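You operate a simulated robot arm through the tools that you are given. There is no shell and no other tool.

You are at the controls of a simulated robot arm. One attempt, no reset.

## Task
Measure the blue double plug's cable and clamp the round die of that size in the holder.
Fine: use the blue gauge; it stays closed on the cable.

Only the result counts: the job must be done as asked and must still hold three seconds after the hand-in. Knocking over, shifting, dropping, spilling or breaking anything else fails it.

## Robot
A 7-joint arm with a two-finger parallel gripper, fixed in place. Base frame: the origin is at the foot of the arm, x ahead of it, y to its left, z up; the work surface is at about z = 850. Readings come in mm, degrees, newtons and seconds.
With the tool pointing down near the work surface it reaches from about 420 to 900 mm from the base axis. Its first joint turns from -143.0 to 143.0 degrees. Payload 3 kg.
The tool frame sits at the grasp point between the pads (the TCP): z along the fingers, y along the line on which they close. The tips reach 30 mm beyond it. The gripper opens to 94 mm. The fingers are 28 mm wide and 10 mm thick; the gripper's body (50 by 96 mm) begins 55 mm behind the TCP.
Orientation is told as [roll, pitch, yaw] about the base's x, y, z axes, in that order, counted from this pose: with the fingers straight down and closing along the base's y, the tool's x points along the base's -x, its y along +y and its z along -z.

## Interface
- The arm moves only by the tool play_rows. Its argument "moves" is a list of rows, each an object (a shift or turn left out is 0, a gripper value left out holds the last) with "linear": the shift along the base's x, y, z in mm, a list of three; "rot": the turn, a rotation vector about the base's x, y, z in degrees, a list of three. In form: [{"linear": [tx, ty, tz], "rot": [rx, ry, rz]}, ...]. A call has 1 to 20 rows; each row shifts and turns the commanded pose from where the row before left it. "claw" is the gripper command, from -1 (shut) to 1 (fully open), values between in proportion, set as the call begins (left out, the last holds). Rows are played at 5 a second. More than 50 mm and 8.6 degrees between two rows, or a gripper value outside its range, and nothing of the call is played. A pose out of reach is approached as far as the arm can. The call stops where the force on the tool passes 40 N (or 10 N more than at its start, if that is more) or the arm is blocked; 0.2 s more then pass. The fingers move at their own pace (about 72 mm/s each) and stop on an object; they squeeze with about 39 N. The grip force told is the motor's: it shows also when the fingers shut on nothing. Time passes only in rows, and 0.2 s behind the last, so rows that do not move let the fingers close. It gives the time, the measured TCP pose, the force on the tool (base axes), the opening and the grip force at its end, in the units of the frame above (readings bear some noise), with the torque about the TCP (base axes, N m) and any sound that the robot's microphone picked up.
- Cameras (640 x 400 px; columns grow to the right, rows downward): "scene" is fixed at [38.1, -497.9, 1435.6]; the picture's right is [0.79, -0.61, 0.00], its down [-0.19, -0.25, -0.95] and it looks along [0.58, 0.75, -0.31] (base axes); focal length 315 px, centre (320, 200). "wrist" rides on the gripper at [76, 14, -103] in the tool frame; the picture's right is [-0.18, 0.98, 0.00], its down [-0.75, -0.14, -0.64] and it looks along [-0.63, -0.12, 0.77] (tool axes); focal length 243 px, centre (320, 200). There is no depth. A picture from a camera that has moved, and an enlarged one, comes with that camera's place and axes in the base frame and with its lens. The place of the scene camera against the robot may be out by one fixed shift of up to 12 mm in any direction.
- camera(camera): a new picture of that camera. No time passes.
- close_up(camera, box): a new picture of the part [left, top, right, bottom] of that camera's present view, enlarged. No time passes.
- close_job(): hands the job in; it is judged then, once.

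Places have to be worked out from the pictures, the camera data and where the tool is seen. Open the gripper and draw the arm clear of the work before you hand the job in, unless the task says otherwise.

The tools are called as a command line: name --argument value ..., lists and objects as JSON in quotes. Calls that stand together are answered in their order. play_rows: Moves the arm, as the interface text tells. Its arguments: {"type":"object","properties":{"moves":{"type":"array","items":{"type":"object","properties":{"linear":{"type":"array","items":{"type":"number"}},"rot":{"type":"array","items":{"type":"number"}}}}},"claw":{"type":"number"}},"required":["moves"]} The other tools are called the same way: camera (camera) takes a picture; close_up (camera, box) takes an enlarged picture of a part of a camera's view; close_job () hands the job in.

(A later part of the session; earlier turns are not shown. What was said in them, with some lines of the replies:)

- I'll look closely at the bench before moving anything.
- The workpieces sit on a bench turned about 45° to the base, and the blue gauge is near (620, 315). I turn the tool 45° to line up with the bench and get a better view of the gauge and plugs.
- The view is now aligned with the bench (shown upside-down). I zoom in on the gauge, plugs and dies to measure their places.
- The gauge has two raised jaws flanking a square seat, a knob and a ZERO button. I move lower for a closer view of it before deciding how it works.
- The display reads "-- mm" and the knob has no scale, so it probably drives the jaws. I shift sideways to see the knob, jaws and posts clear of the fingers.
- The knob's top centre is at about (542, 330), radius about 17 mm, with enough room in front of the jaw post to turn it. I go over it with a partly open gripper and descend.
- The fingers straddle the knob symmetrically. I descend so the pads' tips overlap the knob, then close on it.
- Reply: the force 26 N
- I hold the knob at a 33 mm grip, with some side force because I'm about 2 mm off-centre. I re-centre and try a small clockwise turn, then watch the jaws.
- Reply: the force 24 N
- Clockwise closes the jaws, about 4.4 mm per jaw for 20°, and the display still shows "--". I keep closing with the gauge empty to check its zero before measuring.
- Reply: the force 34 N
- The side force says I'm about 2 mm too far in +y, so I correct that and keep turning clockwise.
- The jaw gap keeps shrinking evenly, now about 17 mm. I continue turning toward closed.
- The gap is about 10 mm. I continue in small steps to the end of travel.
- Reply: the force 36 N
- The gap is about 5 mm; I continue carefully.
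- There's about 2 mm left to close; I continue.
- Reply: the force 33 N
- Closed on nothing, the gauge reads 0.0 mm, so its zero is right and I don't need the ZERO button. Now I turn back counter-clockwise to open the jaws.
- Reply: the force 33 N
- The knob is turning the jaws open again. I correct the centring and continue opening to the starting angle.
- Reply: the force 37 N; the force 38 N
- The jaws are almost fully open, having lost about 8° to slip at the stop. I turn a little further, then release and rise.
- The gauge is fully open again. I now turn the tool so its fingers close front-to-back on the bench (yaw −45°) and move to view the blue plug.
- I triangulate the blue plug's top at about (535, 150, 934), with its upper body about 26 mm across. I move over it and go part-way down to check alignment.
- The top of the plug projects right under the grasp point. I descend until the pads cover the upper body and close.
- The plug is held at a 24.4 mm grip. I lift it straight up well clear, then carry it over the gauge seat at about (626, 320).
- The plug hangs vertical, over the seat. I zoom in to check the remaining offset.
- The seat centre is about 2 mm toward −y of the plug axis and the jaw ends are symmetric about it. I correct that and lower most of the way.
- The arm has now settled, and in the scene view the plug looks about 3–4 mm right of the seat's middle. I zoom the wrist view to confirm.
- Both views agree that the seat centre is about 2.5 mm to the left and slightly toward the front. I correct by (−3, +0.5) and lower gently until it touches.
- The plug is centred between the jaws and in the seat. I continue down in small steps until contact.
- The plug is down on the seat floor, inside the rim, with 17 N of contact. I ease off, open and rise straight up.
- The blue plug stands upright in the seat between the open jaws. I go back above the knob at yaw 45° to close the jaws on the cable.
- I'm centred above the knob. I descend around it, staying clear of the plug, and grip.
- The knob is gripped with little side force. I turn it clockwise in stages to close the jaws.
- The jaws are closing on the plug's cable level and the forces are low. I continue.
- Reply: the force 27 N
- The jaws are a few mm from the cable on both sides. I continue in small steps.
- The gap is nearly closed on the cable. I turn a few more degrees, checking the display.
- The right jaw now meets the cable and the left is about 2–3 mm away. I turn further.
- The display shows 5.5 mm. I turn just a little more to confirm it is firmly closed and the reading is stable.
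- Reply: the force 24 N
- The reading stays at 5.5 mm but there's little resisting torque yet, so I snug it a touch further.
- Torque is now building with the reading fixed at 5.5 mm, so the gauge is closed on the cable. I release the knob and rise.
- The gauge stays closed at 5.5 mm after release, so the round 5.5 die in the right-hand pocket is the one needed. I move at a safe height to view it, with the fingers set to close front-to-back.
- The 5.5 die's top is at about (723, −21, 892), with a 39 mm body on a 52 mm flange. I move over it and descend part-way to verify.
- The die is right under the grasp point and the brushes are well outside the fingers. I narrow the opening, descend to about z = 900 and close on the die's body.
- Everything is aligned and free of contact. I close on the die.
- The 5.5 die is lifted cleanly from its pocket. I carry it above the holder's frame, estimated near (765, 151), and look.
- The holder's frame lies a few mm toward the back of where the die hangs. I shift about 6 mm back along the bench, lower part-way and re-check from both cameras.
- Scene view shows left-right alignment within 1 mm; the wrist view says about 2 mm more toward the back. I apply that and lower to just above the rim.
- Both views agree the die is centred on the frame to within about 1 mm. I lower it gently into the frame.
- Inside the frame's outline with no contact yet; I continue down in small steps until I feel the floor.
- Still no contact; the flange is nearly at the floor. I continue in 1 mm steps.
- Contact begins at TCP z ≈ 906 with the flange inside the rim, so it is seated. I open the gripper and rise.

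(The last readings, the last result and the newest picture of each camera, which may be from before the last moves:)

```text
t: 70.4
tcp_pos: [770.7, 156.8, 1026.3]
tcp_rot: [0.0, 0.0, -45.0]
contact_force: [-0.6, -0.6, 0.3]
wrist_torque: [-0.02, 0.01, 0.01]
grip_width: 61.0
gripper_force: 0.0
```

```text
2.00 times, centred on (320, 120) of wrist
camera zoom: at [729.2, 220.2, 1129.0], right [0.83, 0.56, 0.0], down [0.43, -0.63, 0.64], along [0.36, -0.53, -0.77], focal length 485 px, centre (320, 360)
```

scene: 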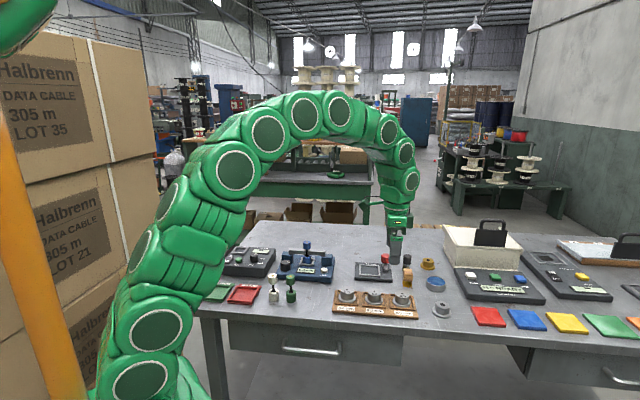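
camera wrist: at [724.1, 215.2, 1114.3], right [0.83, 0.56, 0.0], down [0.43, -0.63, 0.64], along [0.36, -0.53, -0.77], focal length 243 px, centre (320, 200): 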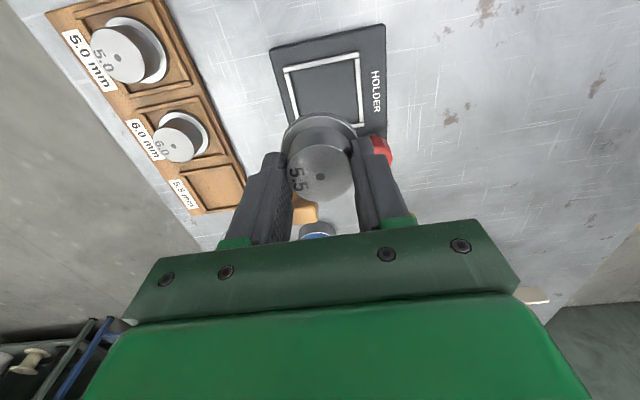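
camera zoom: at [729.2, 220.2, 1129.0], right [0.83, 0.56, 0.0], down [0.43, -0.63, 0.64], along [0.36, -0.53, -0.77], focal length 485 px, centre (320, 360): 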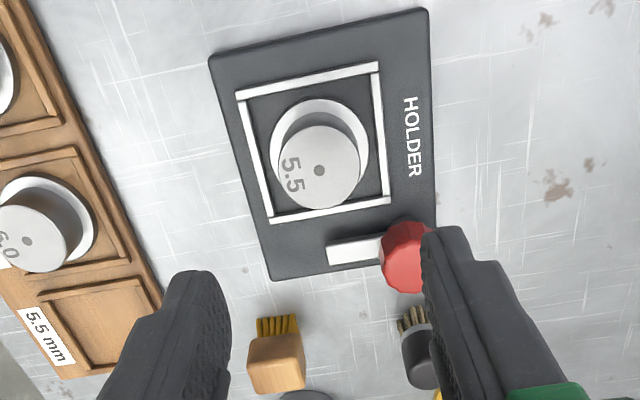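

The die sits centred in the holder. The red knob with its silver arm is the clamp, and the arm should swing clockwise over the flange. I turn to yaw 45° and look straight at the knob.

play_rows --moves '[{"linear": [2.25, -3, 0], "rot": [0, 0, 7.5]}, {"linear": [2.25, -3, 0], "rot": [0, 0, 7.5]}, {"linear": [2.25, -3, 0], "rot": [0, 0, 7.5]}, {"linear": [2.25, -3, 0], "rot": [0, 0, 7.5]}, {"linear": [2.25, -3, 0], "rot": [0, 0, 7.5]}, {"linear": [2.25, -3, 0], "rot": [0, 0, 7.5]}, {"linear": [2.25, -3, 0], "rot": [0, 0, 7.5]}, {"linear": [2.25, -3, 0], "rot": [0, 0, 7.5]}, {"linear": [2.25, -3, 0], "rot": [0, 0, 7.5]}, {"linear": [2.25, -3, 0], "rot": [0, 0, 7.5]}, {"linear": [2.25, -3, 0], "rot": [0, 0, 7.5]}, {"linear": [2.25, -3, 0], "rot": [0, 0, 7.5]}, {}, {}]' --claw 1

camera --camera "wrist"

close_up --camera "wrist" --box '[220, 40, 420, 240]'

```text
t: 73.4
tcp_pos: [798.0, 120.3, 1025.6]
tcp_rot: [0.0, -0.1, 45.0]
contact_force: [-0.5, 0.2, -0.6]
wrist_torque: [0.01, 0.0, 0.01]
grip_width: 94.0
gripper_force: 0.0
```

```text
taken
camera wrist: at [735.5, 75.5, 1128.6], right [-0.57, 0.82, 0.0], down [0.63, 0.43, 0.64], along [0.53, 0.36, -0.77], focal length 243 px, centre (320, 200)
```

wrist: 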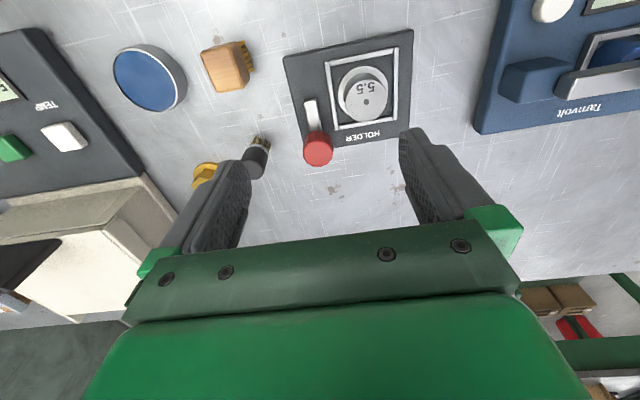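

```text
2.00 times, centred on (320, 140) of wrist
camera zoom: at [735.5, 75.5, 1128.6], right [-0.57, 0.82, 0.0], down [0.63, 0.43, 0.64], along [0.53, 0.36, -0.77], focal length 485 px, centre (320, 320)
```

zoom: 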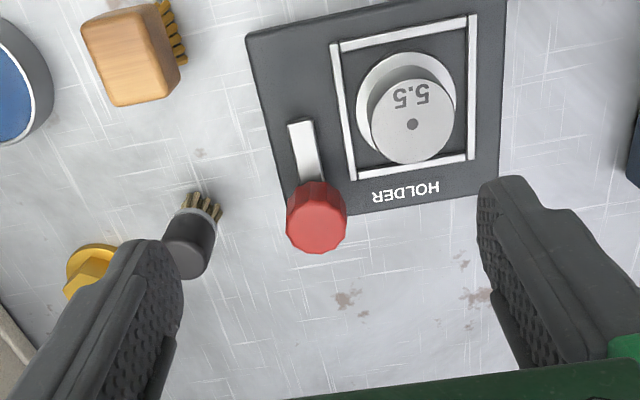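

The knob's top is near (836, 146, 904). I move above it and check the alignment at closer range.

play_rows --moves '[{"linear": [19, 13, -20]}, {"linear": [19, 13, -25]}, {}, {}]' --claw 0.2

camera --camera "wrist"

close_up --camera "wrist" --box '[240, 60, 400, 220]'

close_up --camera "scene" --box '[340, 225, 430, 295]'

```text
t: 74.4
tcp_pos: [834.6, 146.3, 981.1]
tcp_rot: [-0.1, 0.0, 45.0]
contact_force: [0.4, 0.2, 0.3]
wrist_torque: [-0.03, 0.02, 0.0]
grip_width: 56.1
gripper_force: 0.0
```

```text
taken
camera wrist: at [772.8, 101.4, 1083.4], right [-0.56, 0.83, 0.0], down [0.63, 0.43, 0.64], along [0.53, 0.36, -0.77], focal length 243 px, centre (320, 200)
```

wrist: 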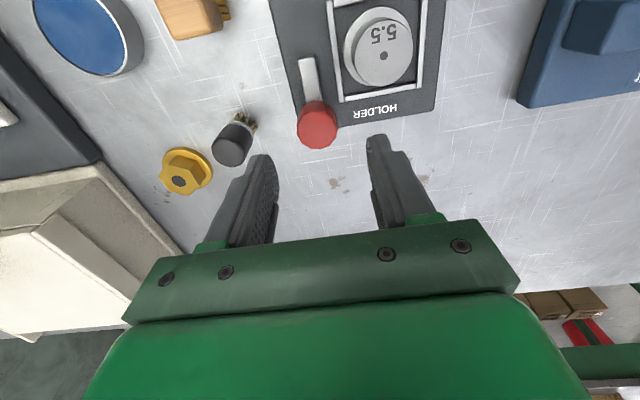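

```text
2.50 times, centred on (320, 140) of wrist
camera zoom: at [772.8, 101.4, 1083.4], right [-0.56, 0.83, 0.0], down [0.63, 0.43, 0.64], along [0.53, 0.36, -0.77], focal length 606 px, centre (320, 350)
```

zoom: 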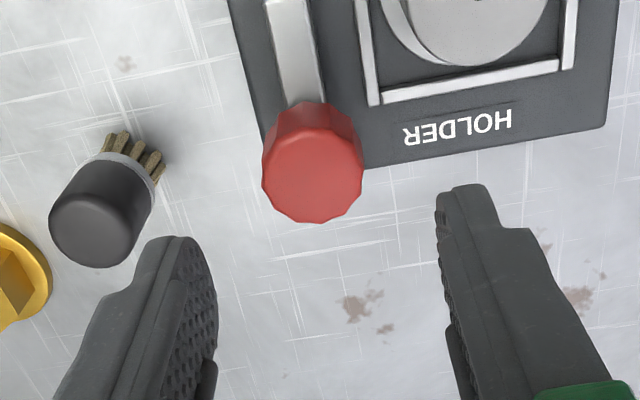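

```text
5.71 times, centred on (385, 260) of scene
camera zoom: at [38.1, -497.9, 1435.6], right [0.79, -0.61, 0.0], down [-0.19, -0.25, -0.95], along [0.58, 0.75, -0.31], focal length 1802 px, centre (-51, -143)
```

zoom: 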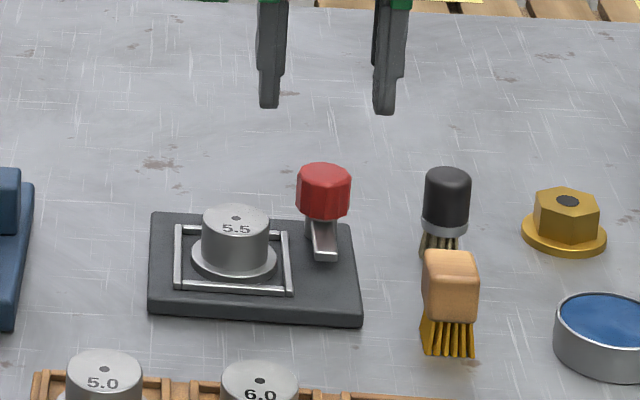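

Allowing for the small bias I found on the gauge knob, I'm centred to within a couple of mm. I descend so the fingertips overlap the red knob but stay above the arm, then grip.

play_rows --moves '[{"linear": [-1, 0.3, 0]}, {"linear": [0, 0, -25]}, {"linear": [0, 0, -20]}, {"linear": [0, 0, -17]}, {}, {}]'

camera --camera "wrist"

close_up --camera "scene" --box '[340, 235, 420, 295]'

```text
t: 75.8
tcp_pos: [834.1, 146.5, 919.4]
tcp_rot: [0.0, 0.0, 44.9]
contact_force: [-1.3, 0.3, 0.3]
wrist_torque: [-0.01, -0.02, -0.04]
grip_width: 56.5
gripper_force: 0.0
```

```text
taken
camera wrist: at [772.4, 101.3, 1022.5], right [-0.56, 0.83, 0.0], down [0.63, 0.43, 0.64], along [0.53, 0.36, -0.77], focal length 243 px, centre (320, 200)
```

wrist: 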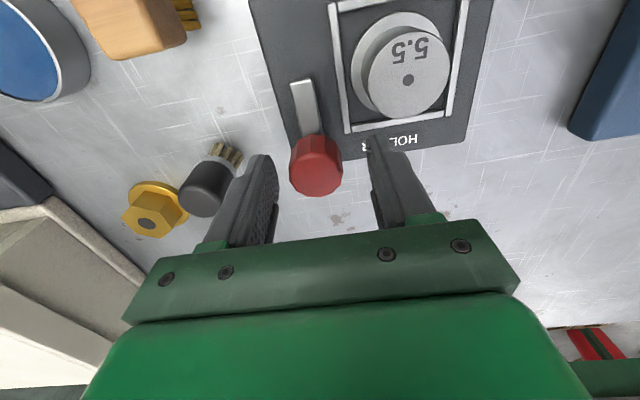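

```text
6.67 times, centred on (380, 265) of scene
camera zoom: at [38.1, -497.9, 1435.6], right [0.79, -0.61, 0.0], down [-0.19, -0.25, -0.95], along [0.58, 0.75, -0.31], focal length 2102 px, centre (-80, -233)
```

zoom: 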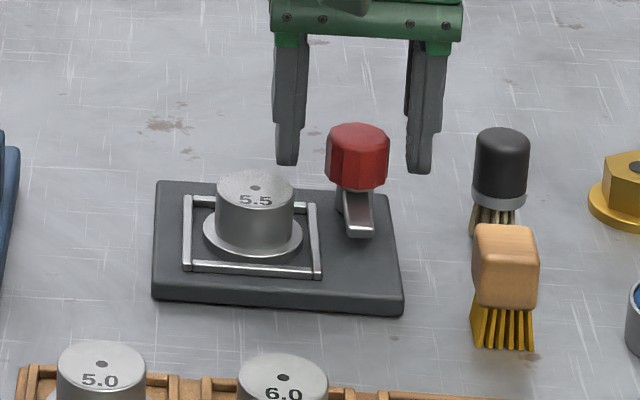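

The fingers straddle the knob evenly in both views. I close on it.

play_rows --moves '[{}, {}, {}]' --claw -0.5

close_up --camera "scene" --box '[340, 235, 420, 295]'

camera --camera "wrist"

```text
t: 76.6
tcp_pos: [835.3, 144.9, 918.9]
tcp_rot: [-0.1, 0.0, 44.9]
contact_force: [13.2, -16.1, -2.8]
wrist_torque: [-0.26, -0.56, -0.09]
grip_width: 35.0
gripper_force: 10.0
```

```text
6.67 times, centred on (380, 265) of scene
camera zoom: at [38.1, -497.9, 1435.6], right [0.79, -0.61, 0.0], down [-0.19, -0.25, -0.95], along [0.58, 0.75, -0.31], focal length 2102 px, centre (-80, -233)
```

zoom: 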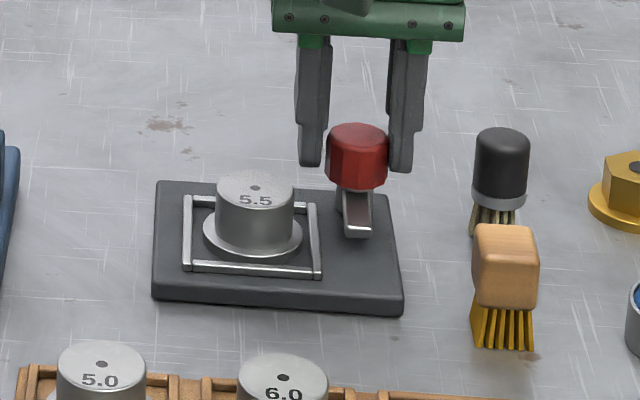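

```text
taken
camera wrist: at [772.8, 100.4, 1022.6], right [-0.56, 0.83, 0.0], down [0.63, 0.43, 0.64], along [0.53, 0.36, -0.77], focal length 243 px, centre (320, 200)
```

wrist: 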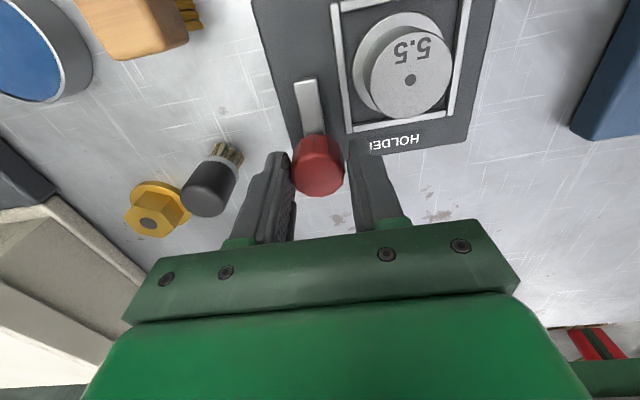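

One finger touched first, so the knob's centre is about 2 mm toward +ê1. I re-centre and let the grip settle.

play_rows --moves '[{"linear": [1.3, -1.3, 0]}, {}, {}]'

play_rows --moves '[{"linear": [0.5, -0.5, 0]}, {}, {}]'

```text
t: 77.4
tcp_pos: [836.5, 144.0, 919.8]
tcp_rot: [0.0, -0.1, 45.0]
contact_force: [10.4, -13.6, 2.3]
wrist_torque: [-0.43, -0.36, -0.08]
grip_width: 33.0
gripper_force: 8.1
```

```text
t: 78.2
tcp_pos: [837.3, 145.9, 919.1]
tcp_rot: [-0.1, -0.1, 45.0]
contact_force: [9.7, -13.8, 5.5]
wrist_torque: [-0.46, -0.4, -0.06]
grip_width: 32.9
gripper_force: 7.8
```

The grip force is lower than expected, so I look closely before turning anything.

close_up --camera "wrist" --box '[240, 80, 400, 240]'

close_up --camera "scene" --box '[365, 240, 405, 280]'

```text
2.50 times, centred on (320, 160) of wrist
camera zoom: at [774.3, 100.0, 1022.1], right [-0.56, 0.83, 0.0], down [0.63, 0.43, 0.64], along [0.53, 0.36, -0.77], focal length 606 px, centre (320, 300)
```

zoom: 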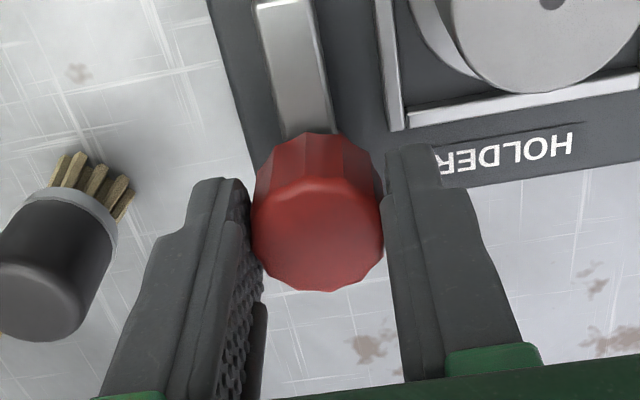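

```text
10.00 times, centred on (385, 260) of scene
camera zoom: at [38.1, -497.9, 1435.6], right [0.79, -0.61, 0.0], down [-0.19, -0.25, -0.95], along [0.58, 0.75, -0.31], focal length 3153 px, centre (-330, -400)
```

zoom: 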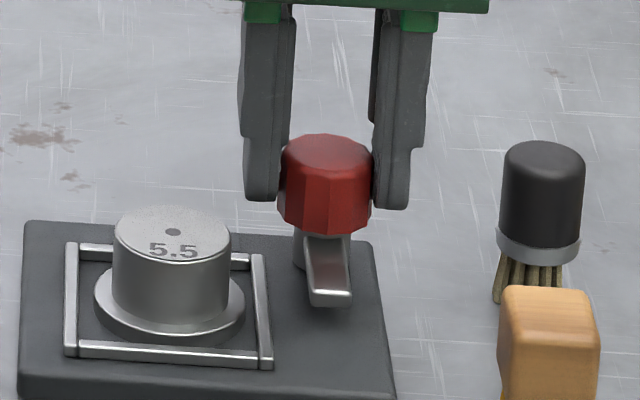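

Both pads appear to touch the knob, but the motor is pushing weakly. I command a firmer close and read again.

play_rows --moves '[{}, {}, {}]' --claw -0.9

close_up --camera "scene" --box '[365, 240, 405, 280]'

```text
t: 79.0
tcp_pos: [835.8, 142.7, 918.6]
tcp_rot: [0.0, -0.1, 44.9]
contact_force: [23.7, -15.1, -3.4]
wrist_torque: [-0.36, -0.81, -0.06]
grip_width: 30.9
gripper_force: 45.3
```

```text
10.00 times, centred on (385, 260) of scene
camera zoom: at [38.1, -497.9, 1435.6], right [0.79, -0.61, 0.0], down [-0.19, -0.25, -0.95], along [0.58, 0.75, -0.31], focal length 3153 px, centre (-330, -400)
```

zoom: 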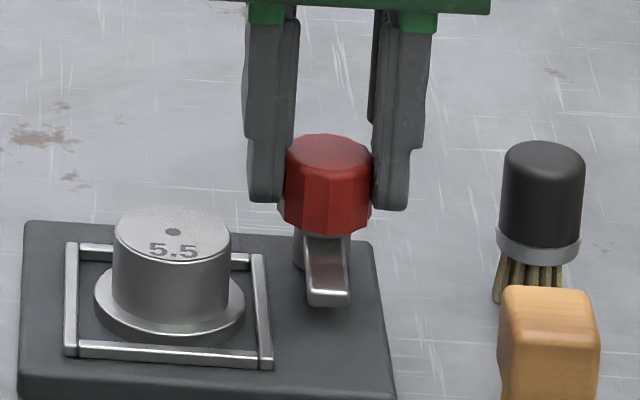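

Now the knob is firmly held (30.9 mm, 45 N). I re-centre slightly and try a small clockwise turn, watching the arm.

play_rows --moves '[{"linear": [1.2, -1.0, 0]}, {"rot": [0, 0, -6]}, {"rot": [0, 0, -6]}, {"rot": [0, 0, -5]}, {}]'

close_up --camera "scene" --box '[350, 235, 410, 285]'

camera --camera "wrist"

```text
t: 80.2
tcp_pos: [836.1, 143.5, 918.0]
tcp_rot: [0.2, 0.2, 28.0]
contact_force: [-26.2, -9.6, 11.1]
wrist_torque: [-0.52, 1.26, 0.04]
grip_width: 31.1
gripper_force: 44.9
```

```text
8.00 times, centred on (380, 260) of scene
camera zoom: at [38.1, -497.9, 1435.6], right [0.79, -0.61, 0.0], down [-0.19, -0.25, -0.95], along [0.58, 0.75, -0.31], focal length 2523 px, centre (-160, -280)
```

zoom: 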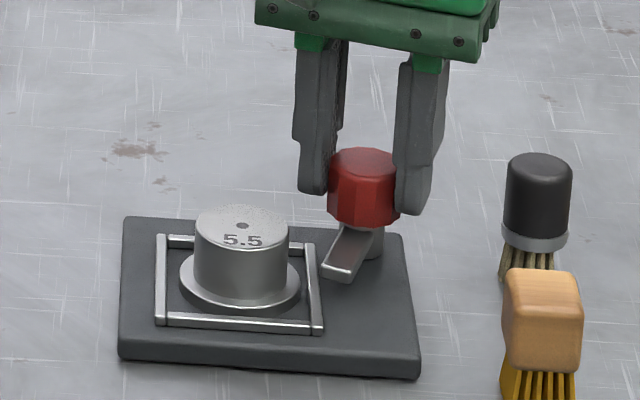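

```text
taken
camera wrist: at [764.8, 120.6, 1022.0], right [-0.3, 0.95, 0.0], down [0.73, 0.23, 0.64], along [0.61, 0.19, -0.77], focal length 243 px, centre (320, 200)
```

wrist: 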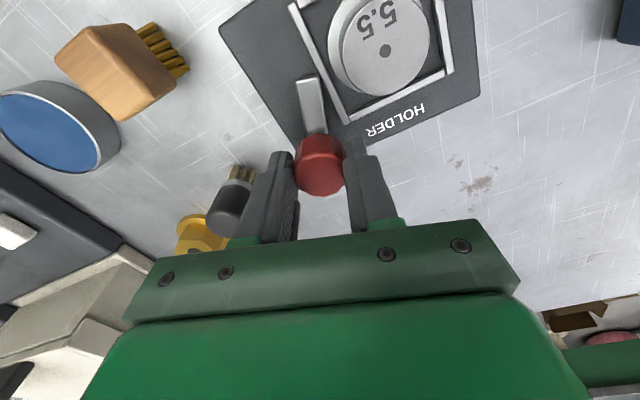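

The arm swings toward the die as hoped. I correct the centring and keep turning clockwise in stages.

play_rows --moves '[{"linear": [-1.3, -0.4, 0]}, {"rot": [0, 0, -6]}, {"rot": [0, 0, -6]}, {"rot": [0, 0, -5]}, {}]'

close_up --camera "scene" --box '[350, 235, 410, 285]'

```text
t: 81.4
tcp_pos: [836.2, 143.9, 917.5]
tcp_rot: [0.0, 0.0, 11.0]
contact_force: [-4.9, 10.6, -1.5]
wrist_torque: [0.4, -0.07, 0.03]
grip_width: 31.0
gripper_force: 45.6
```

```text
8.00 times, centred on (380, 260) of scene
camera zoom: at [38.1, -497.9, 1435.6], right [0.79, -0.61, 0.0], down [-0.19, -0.25, -0.95], along [0.58, 0.75, -0.31], focal length 2523 px, centre (-160, -280)
```

zoom: 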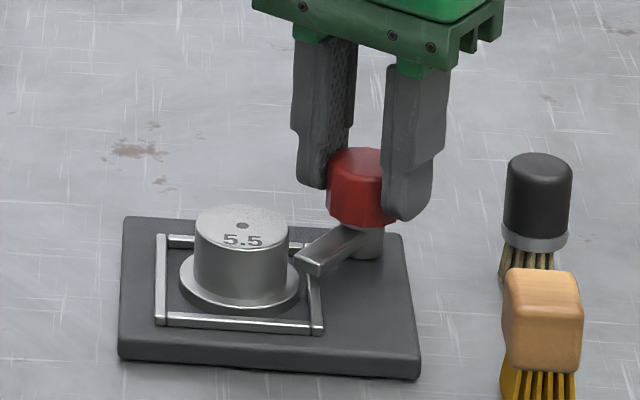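

The arm's tip is reaching the flange edge. I continue clockwise.

play_rows --moves '[{"linear": [-0.3, 0.5, 0]}, {"rot": [0, 0, -5]}, {"rot": [0, 0, -5]}, {"rot": [0, 0, -5]}, {}]'

close_up --camera "scene" --box '[350, 235, 410, 285]'

camera --camera "wrist"

```text
t: 82.6
tcp_pos: [836.3, 145.4, 919.6]
tcp_rot: [0.1, 0.0, -3.9]
contact_force: [-9.1, 25.0, 0.5]
wrist_torque: [0.74, 0.44, 0.41]
grip_width: 30.6
gripper_force: 45.2
```

```text
8.00 times, centred on (380, 260) of scene
camera zoom: at [38.1, -497.9, 1435.6], right [0.79, -0.61, 0.0], down [-0.19, -0.25, -0.95], along [0.58, 0.75, -0.31], focal length 2523 px, centre (-160, -280)
```

zoom: 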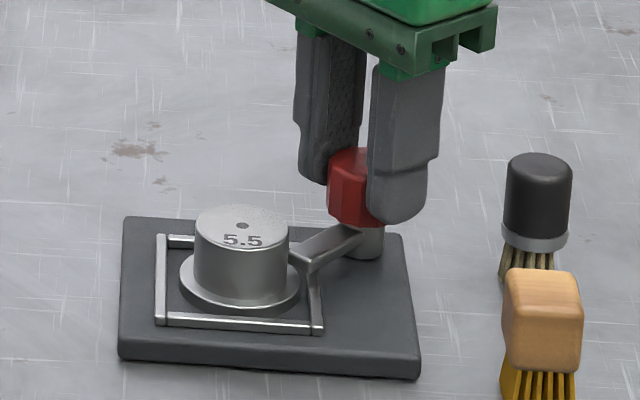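

```text
taken
camera wrist: at [762.5, 164.1, 1022.0], right [0.25, 0.97, 0.0], down [0.74, -0.19, 0.64], along [0.62, -0.16, -0.77], focal length 243 px, centre (320, 200)
```

wrist: 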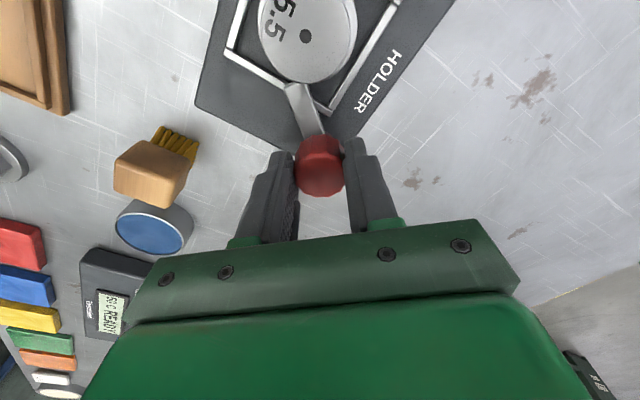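

There's now 0.4 N·m of resisting torque, so the arm has met something. I look closely at where its tip sits relative to the die.

close_up --camera "wrist" --box '[240, 0, 400, 160]'

close_up --camera "scene" --box '[365, 245, 400, 280]'

```text
2.50 times, centred on (320, 80) of wrist
camera zoom: at [762.5, 164.1, 1022.0], right [0.25, 0.97, 0.0], down [0.74, -0.19, 0.64], along [0.62, -0.16, -0.77], focal length 606 px, centre (320, 500)
```

zoom: 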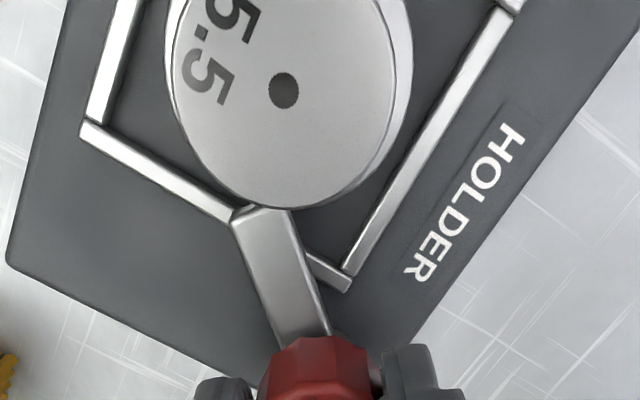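

```text
11.43 times, centred on (382, 262) of scene
camera zoom: at [38.1, -497.9, 1435.6], right [0.79, -0.61, 0.0], down [-0.19, -0.25, -0.95], along [0.58, 0.75, -0.31], focal length 3604 px, centre (-394, -514)
```

zoom: 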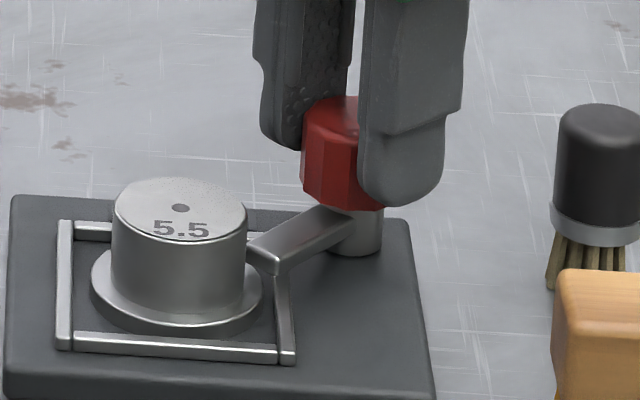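

The arm is over the frame rim and flange edge, and the die hasn't shifted. I turn a little further and watch whether the arm moves or the torque just rises.

play_rows --moves '[{"linear": [-0.3, 0.8, 0]}, {"rot": [0, 0, -3]}, {"rot": [0, 0, -3]}, {}]'

close_up --camera "wrist" --box '[240, 0, 400, 160]'

close_up --camera "scene" --box '[365, 245, 400, 280]'

```text
t: 83.6
tcp_pos: [833.9, 145.1, 918.8]
tcp_rot: [0.0, 0.0, -10.0]
contact_force: [-4.3, 21.6, 0.2]
wrist_torque: [0.56, -0.01, 0.64]
grip_width: 31.0
gripper_force: 44.8
```

```text
2.50 times, centred on (320, 80) of wrist
camera zoom: at [765.1, 172.1, 1022.0], right [0.35, 0.94, 0.0], down [0.72, -0.27, 0.64], along [0.6, -0.23, -0.77], focal length 606 px, centre (320, 500)
```

zoom: 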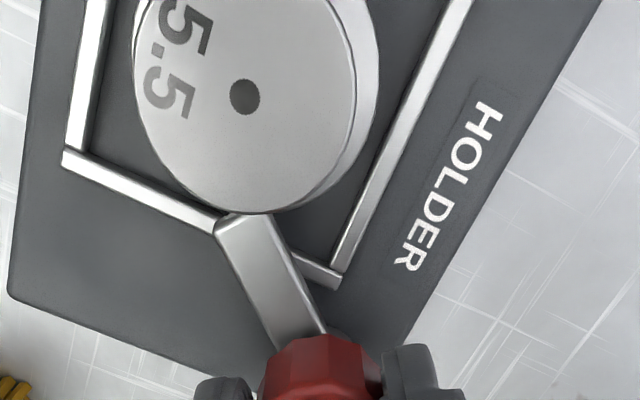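

```text
11.43 times, centred on (382, 262) of scene
camera zoom: at [38.1, -497.9, 1435.6], right [0.79, -0.61, 0.0], down [-0.19, -0.25, -0.95], along [0.58, 0.75, -0.31], focal length 3604 px, centre (-394, -514)
```

zoom: 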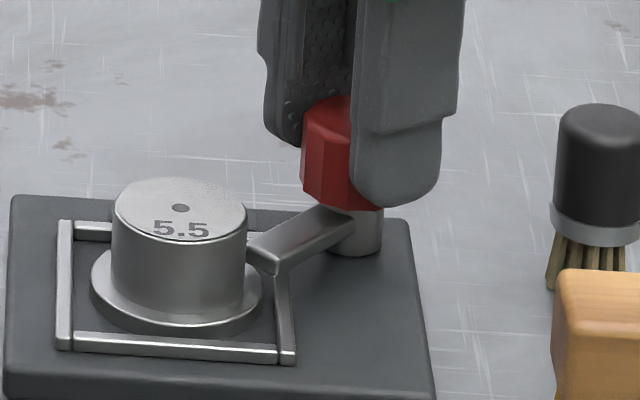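

The arm no longer moves and torque rises to 0.64 N·m, so it is at its stop. I zoom right in on the arm tip and flange to see whether it overlaps the flange.

close_up --camera "scene" --box '[378, 257, 396, 275]'

close_up --camera "wrist" --box '[285, 60, 345, 120]'

```text
16.00 times, centred on (387, 266) of scene
camera zoom: at [38.1, -497.9, 1435.6], right [0.79, -0.61, 0.0], down [-0.19, -0.25, -0.95], along [0.58, 0.75, -0.31], focal length 5045 px, centre (-752, -856)
```

zoom: 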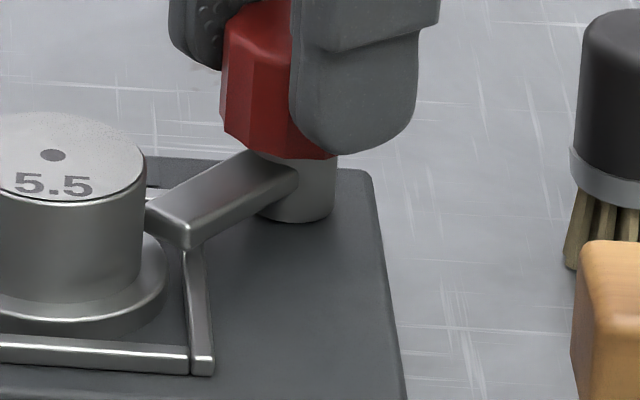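

```text
6.67 times, centred on (315, 90) of wrist
camera zoom: at [765.1, 172.1, 1022.0], right [0.35, 0.94, 0.0], down [0.72, -0.27, 0.64], along [0.6, -0.23, -0.77], focal length 1618 px, centre (353, 933)
```

zoom: 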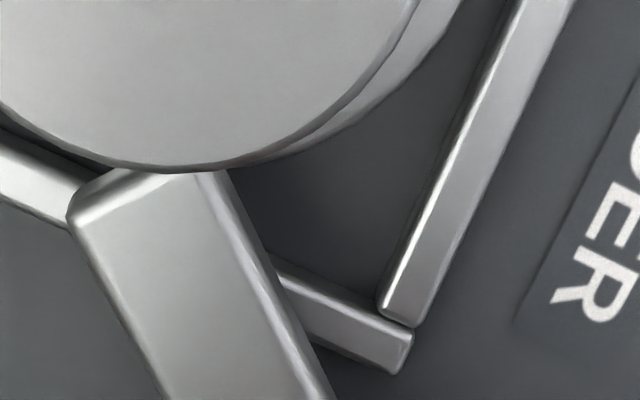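

The die has not moved at all under that torque, so the arm is at its own end stop (about 45° swung) with its tip over the flange. I release the knob and rise straight up.

play_rows --moves '[{}, {}, {"linear": [0, 0, 10]}, {"linear": [0, 0, 30]}, {"linear": [0, 0, 40]}, {"linear": [0, 0, 30]}, {}]' --claw 0.1

close_up --camera "scene" --box '[365, 245, 400, 280]'

close_up --camera "wrist" --box '[220, 20, 420, 220]'

```text
t: 85.2
tcp_pos: [835.5, 143.8, 1030.1]
tcp_rot: [0.0, -0.1, -10.1]
contact_force: [-1.4, -0.5, 0.8]
wrist_torque: [-0.01, 0.02, -0.01]
grip_width: 51.5
gripper_force: 0.1
```

```text
11.43 times, centred on (382, 262) of scene
camera zoom: at [38.1, -497.9, 1435.6], right [0.79, -0.61, 0.0], down [-0.19, -0.25, -0.95], along [0.58, 0.75, -0.31], focal length 3604 px, centre (-394, -514)
```

zoom: 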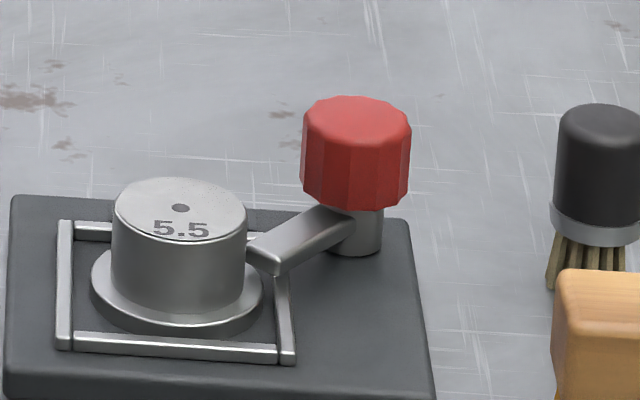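

```text
2.00 times, centred on (320, 120) of wrist
camera zoom: at [765.1, 171.3, 1132.6], right [0.35, 0.94, 0.0], down [0.72, -0.27, 0.64], along [0.6, -0.23, -0.77], focal length 485 px, centre (320, 360)
```

zoom: 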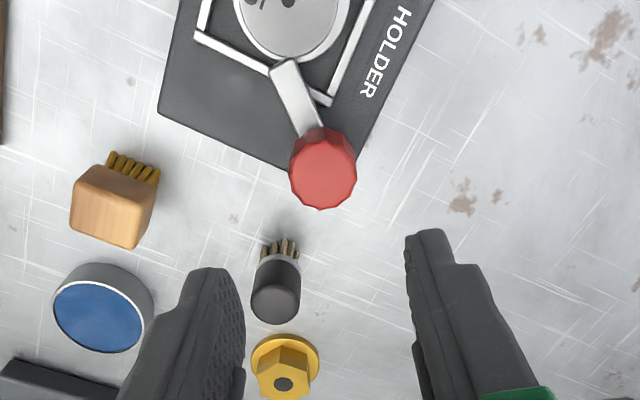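

The clamp stays where I left it. For certainty I take a view from nearly above the arm tip to check that it overlaps the flange.

play_rows --moves '[{"linear": [-0.2, 3.2, 0], "rot": [0, 0, 6.9]}, {"linear": [-0.2, 3.2, 0], "rot": [0, 0, 6.9]}, {"linear": [-0.2, 3.2, 0], "rot": [0, 0, 6.9]}, {"linear": [-0.2, 3.2, 0], "rot": [0, 0, 6.9]}, {"linear": [-0.2, 3.2, 0], "rot": [0, 0, 6.9]}, {"linear": [-0.2, 3.2, -10], "rot": [0, 0, 6.9]}, {"linear": [-0.2, 3.2, -10], "rot": [0, 0, 6.9]}, {"linear": [-0.2, 3.2, -10], "rot": [0, 0, 6.7]}, {}, {}]'

camera --camera "wrist"

close_up --camera "wrist" --box '[280, 0, 400, 120]'

```text
t: 87.4
tcp_pos: [834.0, 170.3, 1000.4]
tcp_rot: [0.0, -0.1, 45.0]
contact_force: [-0.2, 0.9, -0.3]
wrist_torque: [-0.05, -0.01, -0.01]
grip_width: 51.8
gripper_force: 0.2
```

```text
taken
camera wrist: at [772.4, 126.0, 1103.1], right [-0.56, 0.83, 0.0], down [0.63, 0.43, 0.64], along [0.53, 0.36, -0.77], focal length 243 px, centre (320, 200)
```

wrist: 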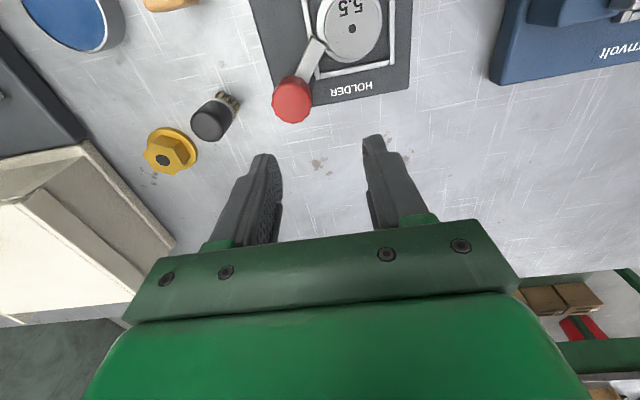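

```text
3.33 times, centred on (340, 60) of wrist
camera zoom: at [772.4, 126.0, 1103.1], right [-0.56, 0.83, 0.0], down [0.63, 0.43, 0.64], along [0.53, 0.36, -0.77], focal length 809 px, centre (253, 667)
```

zoom: 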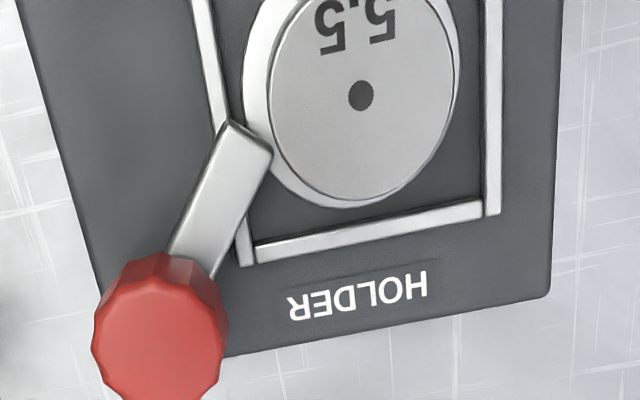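

The arm tip clearly overlaps the flange with a small gap to the die's body, so it is at its own stop. I open the gripper fully and withdraw up and away.

play_rows --moves '[{"linear": [0, 0, 40]}, {"linear": [-10, 5, 40]}, {"linear": [-30, 10, 40]}, {"linear": [-40, 10, 40]}, {"linear": [-40, 10, 30]}, {"linear": [-40, 10, 10]}, {"linear": [-40, 10, 0]}, {"linear": [-40, 10, 0]}, {"linear": [-40, 10, 0]}, {"linear": [-40, 10, 0]}, {}, {}]' --claw 1

camera --camera "scene"

close_up --camera "scene" --box '[190, 230, 340, 320]'

close_up --camera "scene" --box '[320, 235, 470, 325]'

```text
refused: row 3 steps farther than a row can; nothing moved
```

```text
taken
```

scene: 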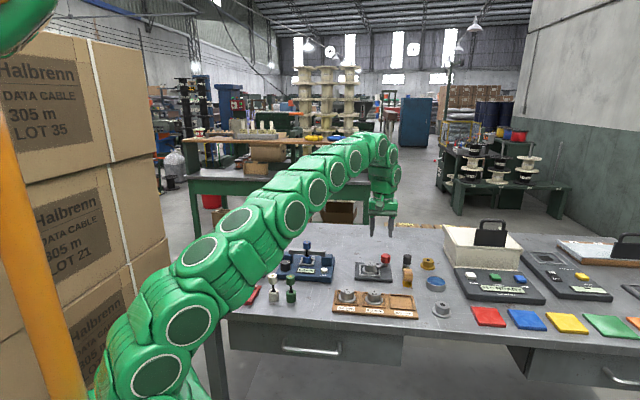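

```text
4.27 times, centred on (265, 275) of scene
camera zoom: at [38.1, -497.9, 1435.6], right [0.79, -0.61, 0.0], down [-0.19, -0.25, -0.95], along [0.58, 0.75, -0.31], focal length 1345 px, centre (555, -120)
```

zoom: 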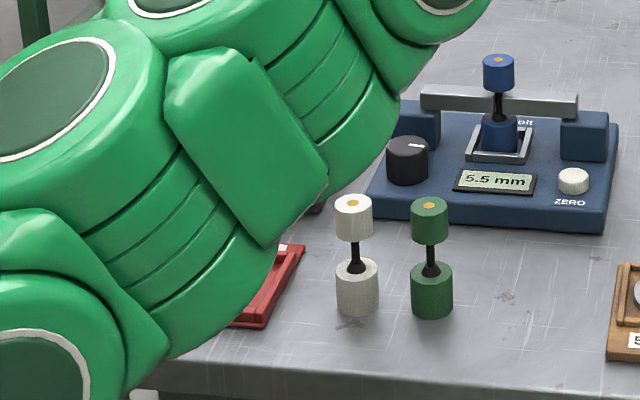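

```text
4.27 times, centred on (395, 280) of scene
camera zoom: at [38.1, -497.9, 1435.6], right [0.79, -0.61, 0.0], down [-0.19, -0.25, -0.95], along [0.58, 0.75, -0.31], focal length 1345 px, centre (0, -141)
```

zoom: 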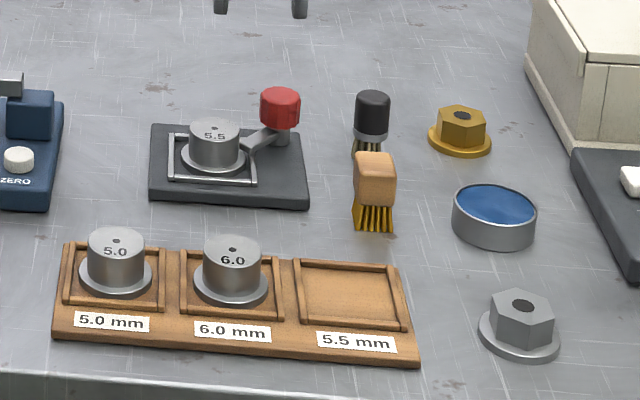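

That call was refused because one row was too long. The gauge still reads 5.5 mm and everything is in place, so I withdraw again with shorter steps.

play_rows --moves '[{"linear": [0, 0, 40]}, {"linear": [-5, 5, 40]}, {"linear": [-20, 8, 30]}, {"linear": [-30, 10, 30]}, {"linear": [-35, 10, 25]}, {"linear": [-38, 10, 15]}, {"linear": [-40, 10, 0]}, {"linear": [-40, 10, 0]}, {"linear": [-40, 10, 0]}, {"linear": [-40, 10, 0]}, {}, {}, {}]' --claw 1

camera --camera "scene"

close_up --camera "scene" --box '[190, 230, 340, 320]'

close_up --camera "scene" --box '[320, 235, 470, 325]'

```text
t: 90.2
tcp_pos: [546.6, 253.6, 1178.6]
tcp_rot: [0.0, 0.0, 45.0]
contact_force: [0.0, -0.1, -0.2]
wrist_torque: [-0.03, 0.01, -0.02]
grip_width: 94.2
gripper_force: 0.0
```

```text
taken
```

scene: 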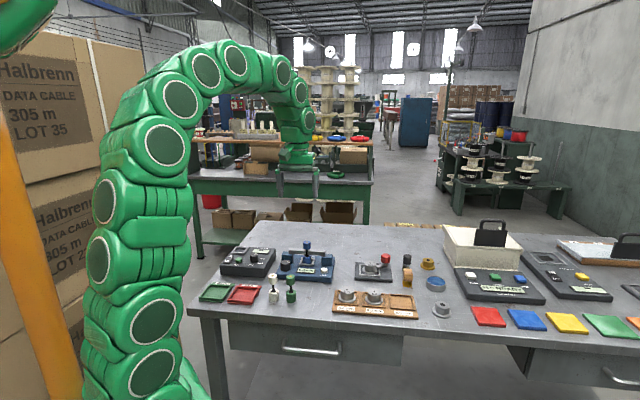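

```text
4.27 times, centred on (265, 275) of scene
camera zoom: at [38.1, -497.9, 1435.6], right [0.79, -0.61, 0.0], down [-0.19, -0.25, -0.95], along [0.58, 0.75, -0.31], focal length 1345 px, centre (555, -120)
```

zoom: 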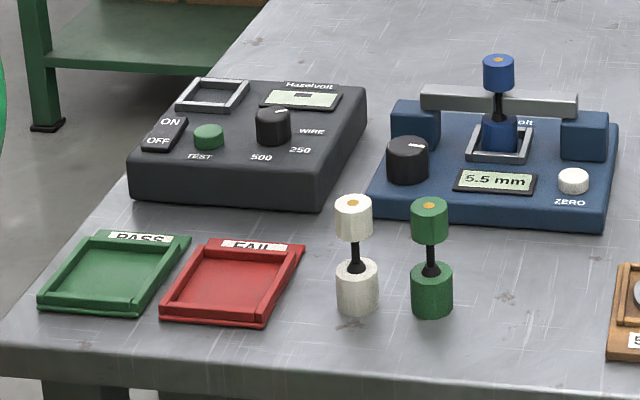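

```text
4.27 times, centred on (395, 280) of scene
camera zoom: at [38.1, -497.9, 1435.6], right [0.79, -0.61, 0.0], down [-0.19, -0.25, -0.95], along [0.58, 0.75, -0.31], focal length 1345 px, centre (0, -141)
```

zoom: 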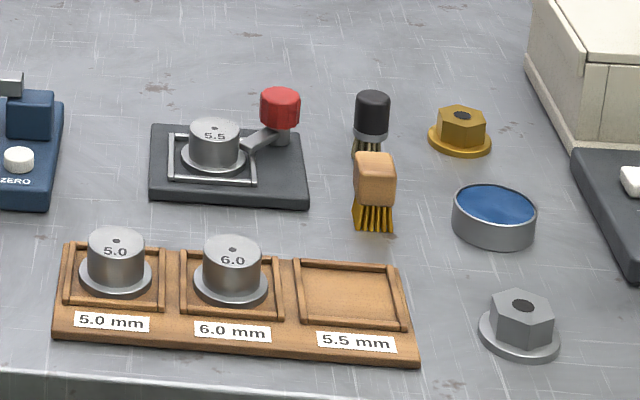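

The gauge is still closed on the blue plug's cable at 5.5 mm, the 5.5 round die sits in the holder with the clamp arm over its flange, and everything else is where it was. The arm is clear with the gripper open, so I hand the job in.

close_job

```text
The job is handed in.
```

The blue double plug's cable measures 5.5 mm, and the round 5.5 mm die is clamped in the holder. I've handed the job in, but no pass or fail result came back.

- **Gauge:** closed on nothing, it read 0.0 mm, so I didn't need the ZERO button. It is still closed on the blue plug's cable and reads 5.5 mm.
- **Die:** the 5.5 mm die from the right-hand pocket sits inside the holder's frame.
- **Clamp:** I turned the red knob clockwise until it stopped. The arm's tip overlaps the die's flange, and the die did not move under the turning force. From the pictures, the arm appears to be at its own end stop, not blocked by the die. I could not check that directly.
- **Everything else:** in the last pictures nothing else looks moved or knocked over. The arm is clear of the bench with the gripper fully open.
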